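You operate a simulated robot arm through the tools that you are given. There is no shell and no other tool. Be economical: measure what you need, move in short steps, check, and stop when the job is done.

Carry out the task below with a simulated robot arm. There is one attempt and no reset: what you move stays moved.

TASK
Open the green lid of the flat box.
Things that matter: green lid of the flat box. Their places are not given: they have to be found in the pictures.

It is judged by the outcome, as a careful person would: the job done as asked, and still so three seconds after it is handed in. It fails if anything else is knocked over, pushed out of place, dropped, spilled or broken.

THE ROBOT
A 7-joint arm with a two-finger parallel gripper, fixed in place. Base frame: the origin is at the foot of the arm, x ahead of it, y to its left, z up; the work surface is at about z = 0.837. Lengths are in m, angles in rad, forces in N, time in s.
With the tool pointing down near the work surface it reaches from about 0.3 to 0.7 m from the base axis. Its first joint turns from -1.152 to 1.152 rad. Payload 1.57 kg.
Tool frame: the origin (TCP) lies between the finger pads and is the grasp point; the fingertips stand 0.03 m ahead of it; z points along the fingers, y is the line along which they close. The gripper opens to 0.11 m. The fingers are 0.024 m wide and 0.012 m thick; the gripper's body (0.048 by 0.112 m) begins 0.078 m behind the TCP.
Orientation is that of the tool frame in the base frame, as [roll, pitch, yaw] about the fixed x, y, z axes, in that order (R = Rz(yaw) Ry(pitch) Rx(roll)). With the fingers straight down and closing along the base's y, the tool's x points along the base's -x, its y along +y and its z along -z.

THE INTERFACE
- The arm moves only by the tool step_arm. Its argument "plan" is a list that holds one entry, the list of rows, each a list of 6 numbers: the shift along the tool's x, y, z in m, then the turn, a rotation vector about the tool's x, y, z in rad. In form: [[[tx, ty, tz, wx, wy, wz], ...]]. A call has 1 to 10 rows; each row shifts and turns the commanded pose from where the row before left it, along the tool's axes as they then stand. "fingers" is the closure in counts, from 0 (fully open) to 255 (shut), set as the call begins (left out, the last holds). A row lasts 0.2 s, in which the tool goes at most 0.05 m and 0.15 rad; a call with a longer step from one row to the next is refused whole, and so is a gripper value outside its range. A pose out of reach is approached as far as the arm can. The call stops where the force on the tool passes 40 N (or 10 N more than at its start, if that is more) or the arm is blocked; 0.2 s more then pass. The fingers move at their own pace (about 0.108 m/s each) and stop on an object; they squeeze with about 27 N. The grip force told is the motor's: it shows also when the fingers shut on nothing. Time passes only in rows, and 0.2 s behind the last, so rows that do not move let the fingers close. It gives the time, the measured TCP pose, the force on the tool (base axes), the opening and the grip force at its end, in the units of the frame above (readings bear some noise), and new pictures: "pictures" is both (left out), scene, wrist or none.
- Cameras (640 x 400 px; columns grow to the right, rows downward): "scene" is fixed at [0.1802, -0.4131, 1.3951]; the picture's right is [0.56, -0.83, 0.00], its down [-0.54, -0.36, -0.76] and it looks along [0.63, 0.42, -0.65] (base axes); focal length 339 px, centre (320, 200). "wrist" rides on the gripper at [-0.036, 0, -0.08] in the tool frame; the picture's right is [0.00, -1.00, 0.00], its down [0.97, 0.00, -0.24] and it looks along [0.24, 0.00, 0.97] (tool axes); focal length 218 px, centre (320, 200).
- point_at(camera, pixels): for up to 12 pixels [column, row] of the newest picture of that camera ("zoom" is the newest enlarged one), the place [x, y, z] in the base frame of the surface seen there, good to about 0.003 m. No time passes.
- inspect(camera, box): a new picture of the part [left, top, right, bottom] of that camera's present view, enlarged. No time passes.
- job_done(): hands the job in; it is judged then, once.

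Work in short steps. Measure before you move; look again where a grasp or a placing could have gone wrong, and mend it. You have 60 turns and 100 pictures in all, the two below and enlarged ones among them. Open the gripper and draw the arm clear of the work before you hand the job in, unless the task says otherwise; then end with one line.

The tools are called as name(argument=value, ...) on one line, values as JSON. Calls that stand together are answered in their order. step_arm: Moves the arm, as the interface text tells. Its arguments: {"type":"object","properties":{"plan":{"type":"array","items":{"type":"array","items":{"type":"array","items":{"type":"number"}}}},"fingers":{"type":"number"},"pictures":{"type":"string","enum":["both","scene","wrist","none"]}},"required":["plan"]} The other tools are called the same way: point_at (camera, pixels) gives the place of the surface under pixels of a picture; inspect (camera, box) takes an enlarged picture of a part of a camera's view; job_done () hands the job in.

At the start:

```text
time: 0.0
position: [0.4191, -0.0802, 1.0747]
tool_rot: [-3.14, -0.002, 3.142]
contact_force: [0.3, 0.6, -0.3]
grip_width: 0.1097
grip_force: 0.1
```

scene: 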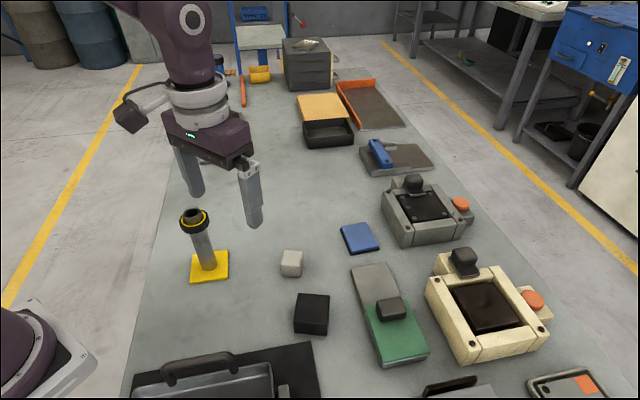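
wrist: 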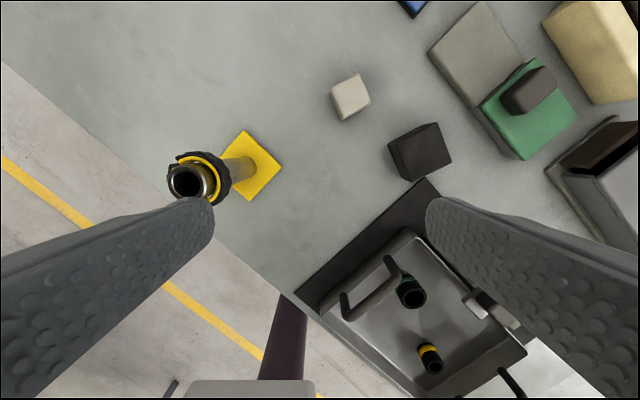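

The green lid is around scene (395,330) with a dark knob on it. I'll enlarge it to see whether it slides or hinges.

inspect(camera="scene", box=[320, 240, 480, 380])

inspect(camera="wrist", box=[400, 0, 640, 180])

point_at(camera="scene", pixels=[[352, 267], [389, 263], [365, 308], [400, 297], [384, 365], [427, 352], [391, 305], [378, 302], [404, 301], [383, 318], [407, 315], [340, 330]])

```text
2.86 times, centred on (400, 310) of scene
```

zoom: 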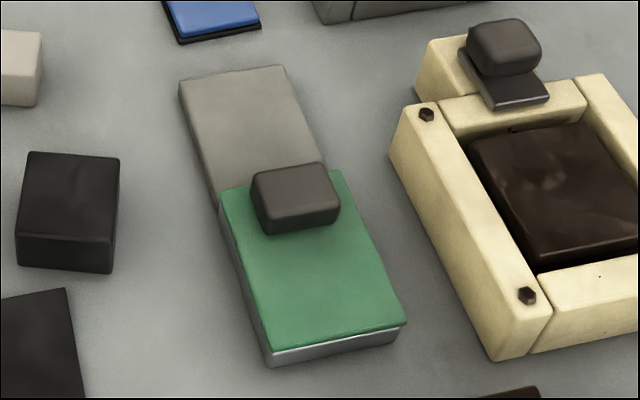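

```text
2.22 times, centred on (520, 90) of wrist
```

zoom: 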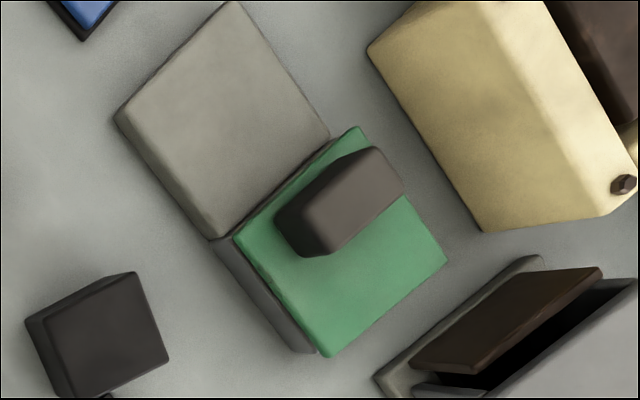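

```text
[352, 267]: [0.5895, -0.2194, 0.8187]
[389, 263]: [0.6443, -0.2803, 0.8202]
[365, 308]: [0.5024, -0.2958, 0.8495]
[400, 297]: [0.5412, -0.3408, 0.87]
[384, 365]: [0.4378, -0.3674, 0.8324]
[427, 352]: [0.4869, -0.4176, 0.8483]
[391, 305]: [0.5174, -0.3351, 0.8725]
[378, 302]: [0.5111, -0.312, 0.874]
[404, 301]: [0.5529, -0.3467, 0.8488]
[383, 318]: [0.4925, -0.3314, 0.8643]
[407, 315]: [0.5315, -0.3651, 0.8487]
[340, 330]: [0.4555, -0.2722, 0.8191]
```

The lid could slide over the grey plate or hinge at its near edge. I'll measure heights on the plate, the box and the handle.

inspect(camera="scene", box=[360, 280, 440, 370])

point_at(camera="scene", pixels=[[372, 285], [360, 272], [388, 268], [396, 278], [374, 295], [380, 340], [390, 355], [420, 345], [405, 335], [420, 270], [440, 375], [340, 290]])

point_at(camera="wrist", pixels=[[478, 6], [435, 45], [480, 100], [515, 55], [485, 105], [522, 155], [535, 62], [572, 100], [512, 85], [540, 75], [510, 104], [552, 82]])

```text
4.44 times, centred on (400, 325) of scene
```

zoom: 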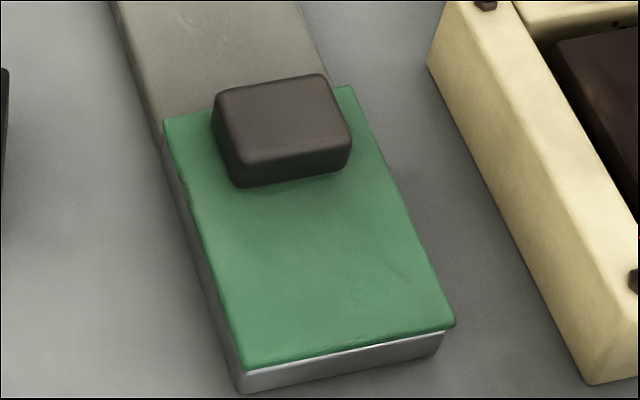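

```text
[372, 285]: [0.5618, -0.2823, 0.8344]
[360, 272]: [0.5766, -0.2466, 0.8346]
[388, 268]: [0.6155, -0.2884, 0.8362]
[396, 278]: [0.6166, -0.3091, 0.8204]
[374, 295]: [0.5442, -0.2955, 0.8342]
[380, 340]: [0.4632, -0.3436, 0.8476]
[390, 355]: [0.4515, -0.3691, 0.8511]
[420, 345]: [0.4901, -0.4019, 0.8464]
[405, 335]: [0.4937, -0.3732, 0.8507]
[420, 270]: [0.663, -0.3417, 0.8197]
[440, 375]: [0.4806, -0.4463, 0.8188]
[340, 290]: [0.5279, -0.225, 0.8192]
```

```text
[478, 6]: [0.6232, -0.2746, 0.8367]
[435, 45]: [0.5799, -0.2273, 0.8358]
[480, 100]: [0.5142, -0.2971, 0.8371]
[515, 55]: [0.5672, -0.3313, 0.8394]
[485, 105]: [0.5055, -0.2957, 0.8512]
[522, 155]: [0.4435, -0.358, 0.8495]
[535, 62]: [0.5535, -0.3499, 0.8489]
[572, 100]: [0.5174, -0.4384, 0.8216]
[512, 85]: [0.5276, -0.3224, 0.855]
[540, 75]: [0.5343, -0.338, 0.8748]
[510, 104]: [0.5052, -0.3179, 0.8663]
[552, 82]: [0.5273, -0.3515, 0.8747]
```

The grey plate top is at z≈0.835 and the lid top at 0.850, so this looks like a sliding lid with the plate as its run-out, moving along about (0.71, 0.70). I'll measure the knob exactly.

point_at(camera="zoom", pixels=[[222, 93], [318, 80], [345, 133], [236, 150], [280, 115], [290, 165], [240, 172], [345, 158], [290, 195], [200, 130], [345, 100], [130, 60]])

```text
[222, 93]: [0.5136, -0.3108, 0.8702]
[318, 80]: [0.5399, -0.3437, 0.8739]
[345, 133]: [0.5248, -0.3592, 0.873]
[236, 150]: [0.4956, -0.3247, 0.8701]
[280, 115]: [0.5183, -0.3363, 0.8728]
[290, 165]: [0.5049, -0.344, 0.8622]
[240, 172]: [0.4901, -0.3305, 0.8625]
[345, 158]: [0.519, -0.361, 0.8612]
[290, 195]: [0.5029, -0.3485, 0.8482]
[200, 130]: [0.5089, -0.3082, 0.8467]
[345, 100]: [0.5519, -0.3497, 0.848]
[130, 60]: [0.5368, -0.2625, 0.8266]
```

Knob top centre is ≈(0.518,-0.335,0.873), about 0.026 thick along the slide direction (≈43°). I'll move above it and turn so the fingers close along that direction.

step_arm(plan=[[[-0.0165, -0.0425, 0, 0, 0, 0], [-0.0165, -0.0425, 0, 0, 0, 0], [-0.0165, -0.0425, 0, 0, 0, 0], [-0.0165, -0.0425, 0, 0, 0, 0], [-0.0165, -0.0425, 0, 0, 0, 0], [-0.0165, -0.0425, 0, 0, 0, 0]]], pictures="none")

step_arm(plan=[[[0, 0, 0, 0, 0, 0.137], [0, 0, 0, 0, 0, 0.137], [0, 0, 0, 0, 0, 0.137], [0, 0, 0, 0, 0, 0.137], [0, 0, 0, 0, 0, 0.137], [0, 0, 0, 0, 0, 0.137], [0, 0, 0.03, 0, 0, 0], [0, 0, 0.03, 0, 0, 0]]], fingers=90)

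```text
time: 1.4
position: [0.5169, -0.3384, 1.0723]
tool_rot: [3.139, -0.001, -3.141]
contact_force: [0.7, -0.6, -0.3]
grip_width: 0.1099
grip_force: 0.0
```

```text
time: 3.2
position: [0.5183, -0.3362, 1.0163]
tool_rot: [3.141, -0.001, 2.318]
contact_force: [0.2, 0.5, -0.3]
grip_width: 0.0711
grip_force: 0.1
```

scene: 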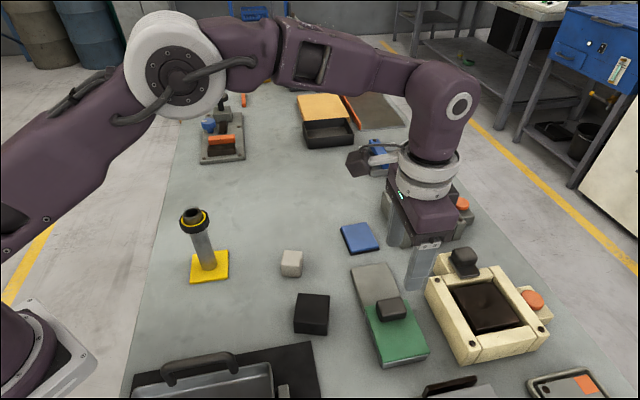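
wrist: 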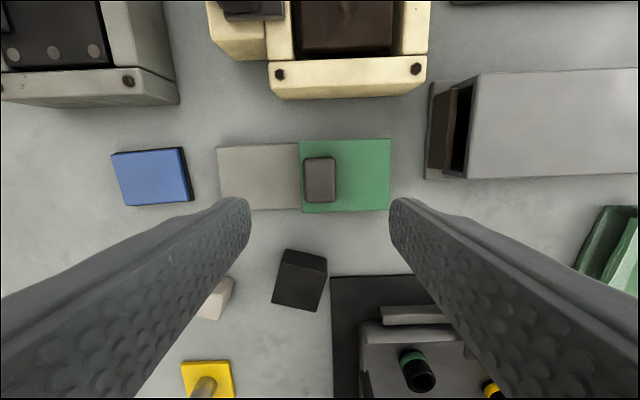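

The knob is centred at wrist column 320. I'll trim yaw slightly and descend to tips just above the knob.

point_at(camera="wrist", pixels=[[320, 165], [320, 192], [309, 180], [332, 180], [320, 180], [360, 180], [360, 230]])

step_arm(plan=[[[0, 0, 0.032, 0, 0, -0.03], [0, 0, 0.032, 0, 0, 0], [0, 0, 0.032, 0, 0, 0], [0, 0, 0, 0, 0, 0]]])

```text
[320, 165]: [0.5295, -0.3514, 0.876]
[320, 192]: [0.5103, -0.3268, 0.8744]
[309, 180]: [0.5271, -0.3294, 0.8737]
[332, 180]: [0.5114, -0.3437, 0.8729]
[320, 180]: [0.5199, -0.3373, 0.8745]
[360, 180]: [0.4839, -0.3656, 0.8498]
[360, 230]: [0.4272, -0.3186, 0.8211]
```

```text
time: 4.2
position: [0.5204, -0.3361, 0.9192]
tool_rot: [3.141, 0.0, 2.349]
contact_force: [0.4, -0.4, -0.1]
grip_width: 0.0711
grip_force: 0.1
```

scene: 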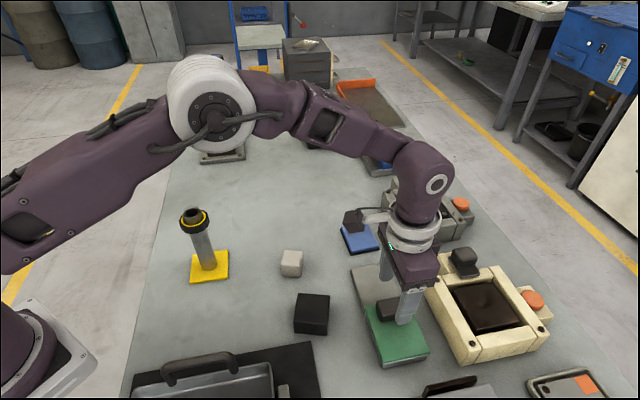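
wrist: 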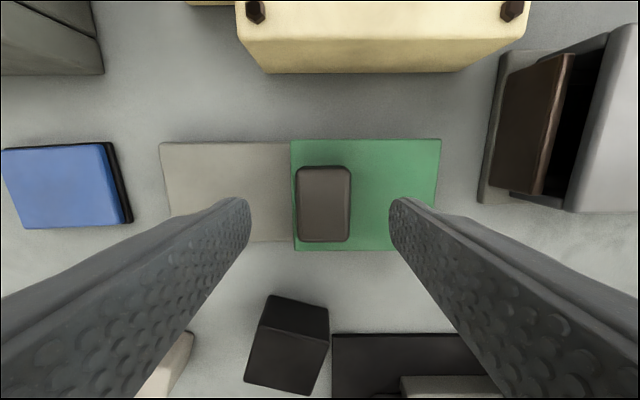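

Aligned. I'll lower to TCP ≈0.885 (tips just above the lid) and close on the knob.

step_arm(plan=[[[0, 0, 0.017, 0, 0, 0], [0, 0, 0.017, 0, 0, 0], [0, 0, 0, 0, 0, 0]]], pictures="none")

step_arm(plan=[[[0, 0, 0, 0, 0, 0], [0, 0, 0, 0, 0, 0], [0, 0, 0, 0, 0, 0]]], fingers=255)

```text
time: 5.0
position: [0.5192, -0.3368, 0.884]
tool_rot: [3.141, 0.001, 2.35]
contact_force: [-0.2, -0.2, 0.2]
grip_width: 0.0713
grip_force: 0.1
```

```text
time: 5.8
position: [0.5191, -0.3368, 0.8849]
tool_rot: [-3.141, -0.002, 2.351]
contact_force: [-1.0, -0.7, -3.1]
grip_width: 0.0338
grip_force: 41.8
```

scene: 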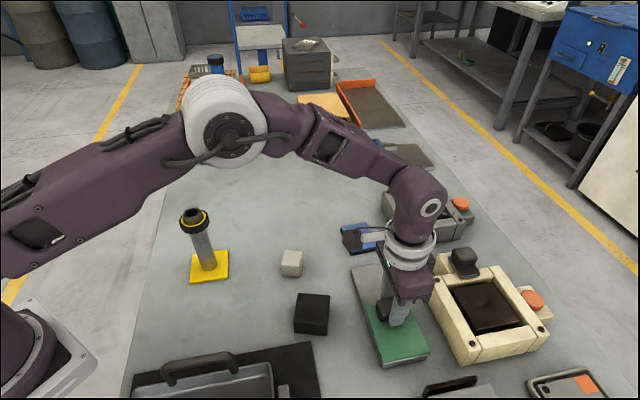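
wrist: 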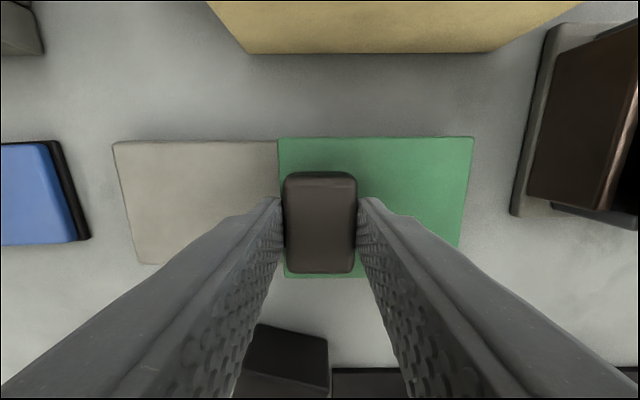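

Knob held (width 0.034). Now a gentle test slide along tool +y, toward the grey plate.

step_arm(plan=[[[0, 0.005, 0, 0, 0, 0], [0, 0.005, 0, 0, 0, 0], [0, 0.005, 0, 0, 0, 0], [0, 0, 0, 0, 0, 0]]])

```text
time: 6.8
position: [0.5294, -0.3264, 0.8845]
tool_rot: [3.141, 0.002, 2.352]
contact_force: [8.3, -9.2, -7.9]
grip_width: 0.034
grip_force: 41.4
```

scene: 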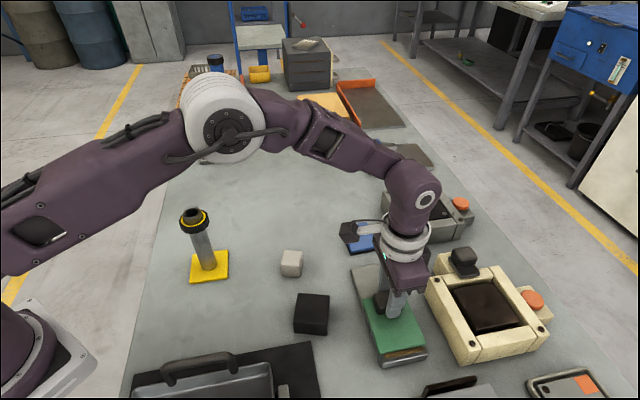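
wrist: 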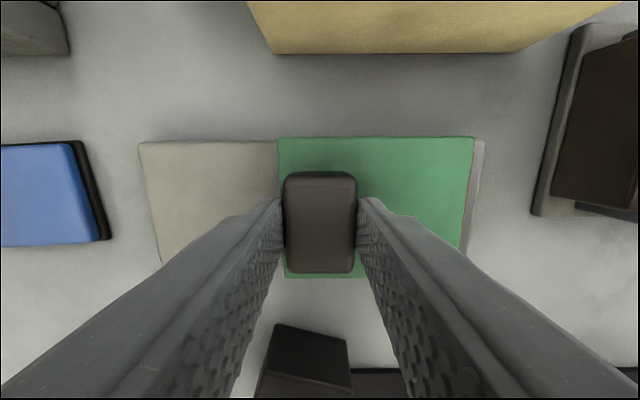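

It slides. There is about a 12 N side force along tool −x, so I'll relieve it slightly and continue.

step_arm(plan=[[[-0.0006, 0.004, -0.0003, 0, 0, 0], [-0.0001, 0.006, 0, 0, 0, 0], [-0.0001, 0.006, 0, 0, 0, 0], [0, 0, 0, 0, 0, 0]]], pictures="none")

```text
time: 7.8
position: [0.5425, -0.3144, 0.8853]
tool_rot: [3.141, -0.001, 2.35]
contact_force: [4.9, -5.1, 4.8]
grip_width: 0.0338
grip_force: 41.5
```

step_arm(plan=[[[-0.0005, 0.006, 0, 0, 0, 0], [-0.0002, 0.006, 0, 0, 0, 0], [-0.0002, 0.006, 0, 0, 0, 0], [-0.0002, 0.006, 0, 0, 0, 0], [0, 0, 0, 0, 0, 0]]])

```text
time: 9.0
position: [0.5576, -0.2996, 0.8842]
tool_rot: [-3.141, -0.001, 2.348]
contact_force: [-2.9, 3.5, 9.0]
grip_width: 0.0337
grip_force: 41.6
```

scene: 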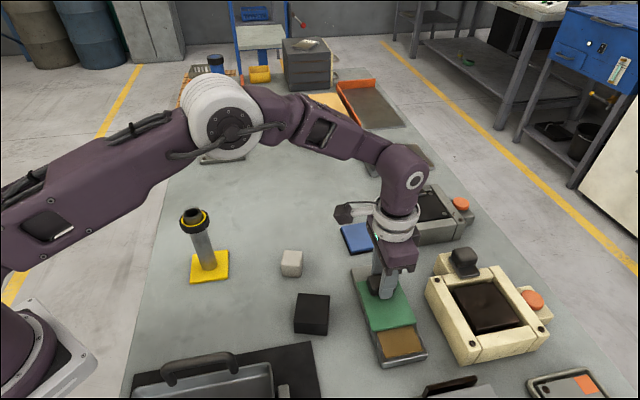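
wrist: 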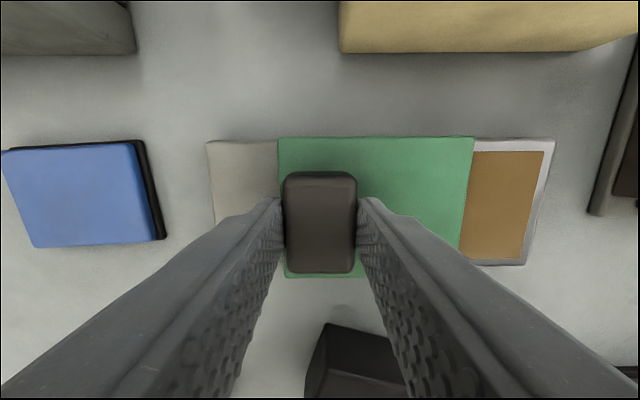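

The interior shows; about 0.03 m of plate remains. Continuing, raising slightly to relieve the downward press.

step_arm(plan=[[[0, 0.005, -0.0004, 0, 0, 0], [0, 0.005, 0, 0, 0, 0], [-0.0001, 0.005, 0, 0, 0, 0], [-0.0001, 0.005, 0, 0, 0, 0], [0, 0, 0, 0, 0, 0]]])

```text
time: 10.2
position: [0.5722, -0.2834, 0.8851]
tool_rot: [-3.14, -0.001, 2.349]
contact_force: [-8.1, 8.1, -2.0]
grip_width: 0.0333
grip_force: 41.8
```

scene: 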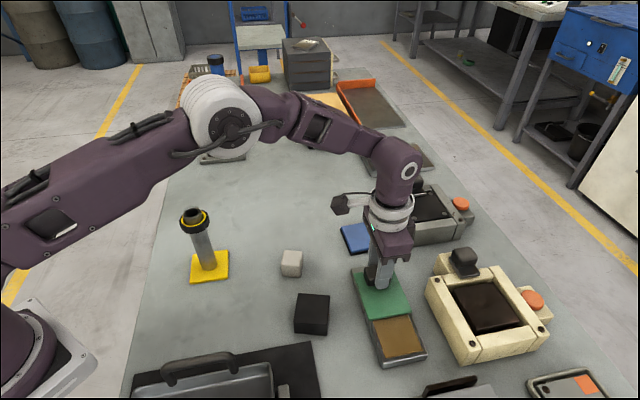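
wrist: 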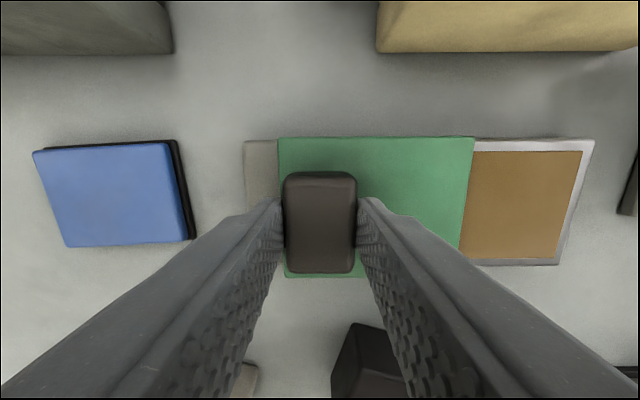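

step_arm(plan=[[[0.0006, 0.003, 0, 0, 0, 0], [0, 0.003, 0, 0, 0, 0], [0, 0.003, 0, 0, 0, 0], [0, 0, 0, 0, 0, 0]]])

```text
time: 11.2
position: [0.5797, -0.2776, 0.8847]
tool_rot: [3.14, -0.003, 2.35]
contact_force: [-11.0, 11.9, -5.8]
grip_width: 0.0341
grip_force: 41.7
```

scene: 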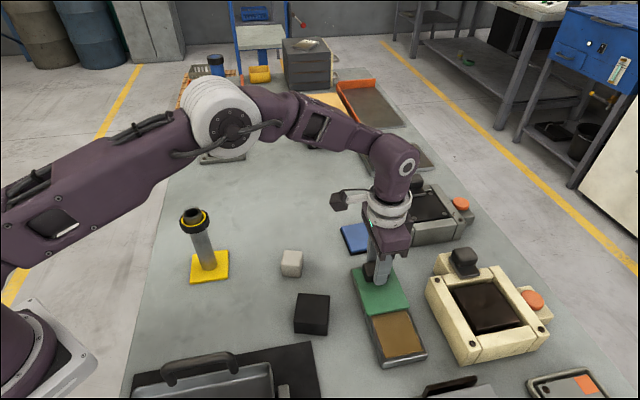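
wrist: 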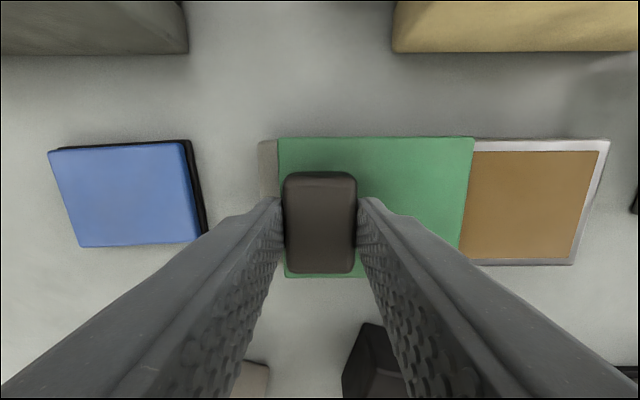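

step_arm(plan=[[[0.001, 0.002, 0, 0, 0, 0], [0.0002, 0.003, 0, 0, 0, 0], [0, 0.002, 0, 0, 0, 0], [0, 0, 0, 0, 0, 0]]])

```text
time: 12.2
position: [0.5838, -0.2735, 0.8847]
tool_rot: [3.14, 0.001, 2.349]
contact_force: [-2.1, 0.3, -18.3]
grip_width: 0.034
grip_force: 42.0
```

scene: 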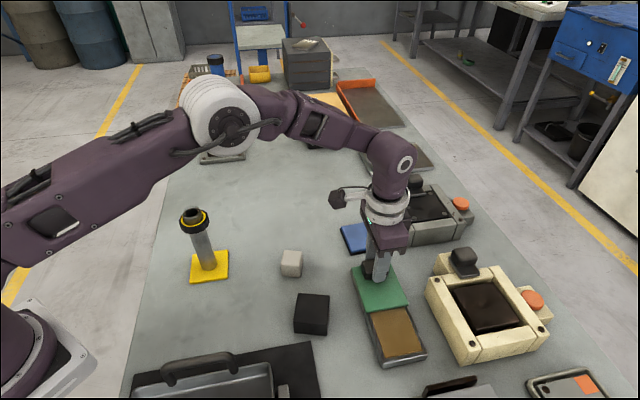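
wrist: 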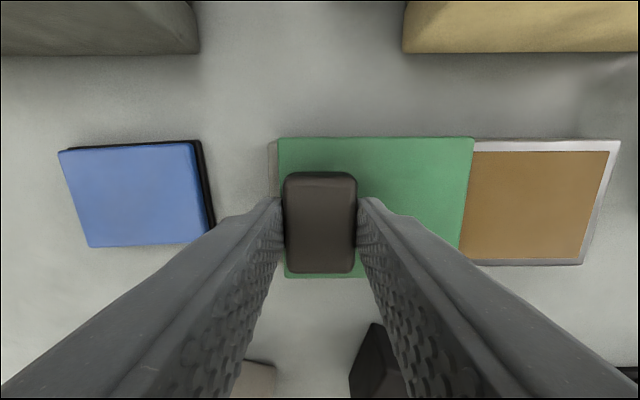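

Travel is 0.091 m, with no stop along the slide yet. I'll ease the vertical pull and try a few mm more.

step_arm(plan=[[[0, 0.001, 0.0006, 0, 0, 0], [0, 0.002, 0, 0, 0, 0], [0, 0.001, 0, 0, 0, 0], [0, 0, 0, 0, 0, 0]]])

```text
time: 13.2
position: [0.5865, -0.27, 0.8852]
tool_rot: [3.14, 0.003, 2.349]
contact_force: [3.6, -5.2, -3.7]
grip_width: 0.0341
grip_force: 41.4
```

scene: 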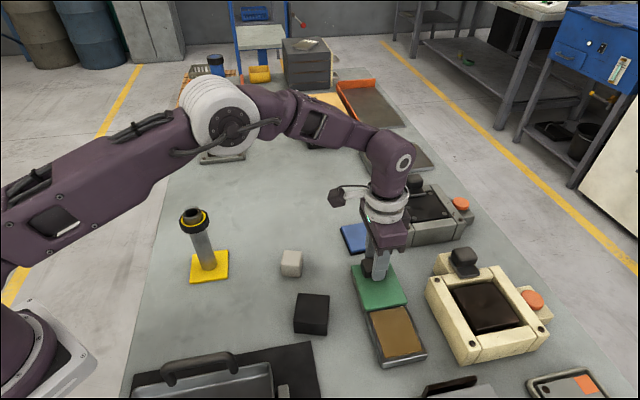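
wrist: 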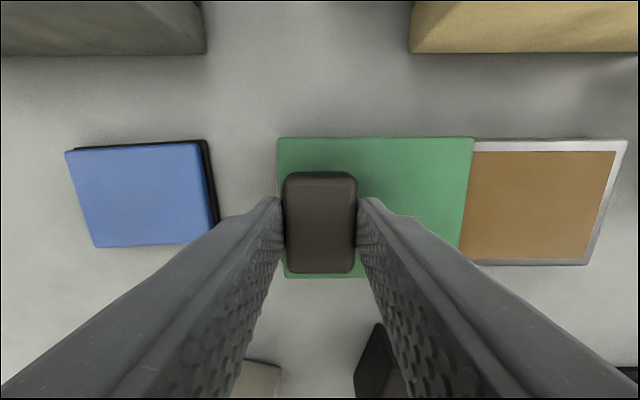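

inspect(camera="scene", box=[335, 250, 455, 375])

```text
3.20 times, centred on (395, 312) of scene
```

zoom: 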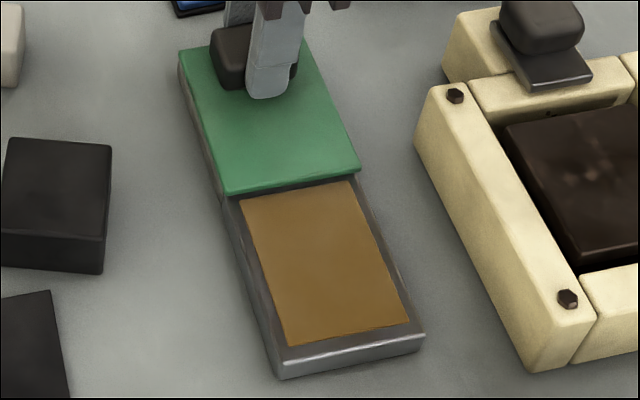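

The whole opening and its near wall are exposed, so the lid is fully open. I'll release and lift.

step_arm(plan=[[[0, 0, 0, 0, 0, 0], [0, 0, 0, 0, 0, 0], [0, 0, 0, 0, 0, 0]]], fingers=100, pictures="none")

step_arm(plan=[[[0, 0, -0.02, 0, 0, 0], [0, 0, -0.03, 0, 0, 0], [0, 0, -0.04, 0, 0, 0], [0, 0, -0.04, 0, 0, 0], [0, 0, -0.04, 0, 0, 0], [0, 0, 0, 0, 0, 0], [0, 0, 0, 0, 0, 0]]], fingers=0)

```text
time: 14.0
position: [0.5856, -0.269, 0.8847]
tool_rot: [3.141, 0.001, 2.352]
contact_force: [0.2, 0.2, -0.4]
grip_width: 0.0669
grip_force: 0.2
```

```text
time: 15.6
position: [0.5834, -0.2687, 1.0557]
tool_rot: [3.142, 0.0, 2.348]
contact_force: [-0.9, -0.8, 0.0]
grip_width: 0.1098
grip_force: 0.0
```

scene: 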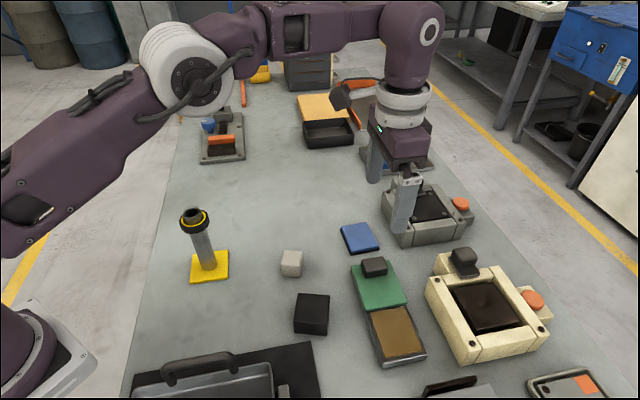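
wrist: 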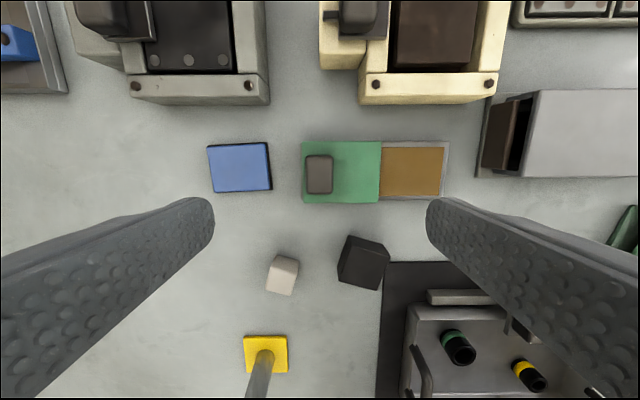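

The lid is resting open, the arm is clear, and nothing else moved.

job_done()

```text
The job is handed in.
```

The green lid slid about 0.095 m onto the grey plate and the box is fully open; the gripper is open, the arm is clear, and the last pictures show nothing else moved.
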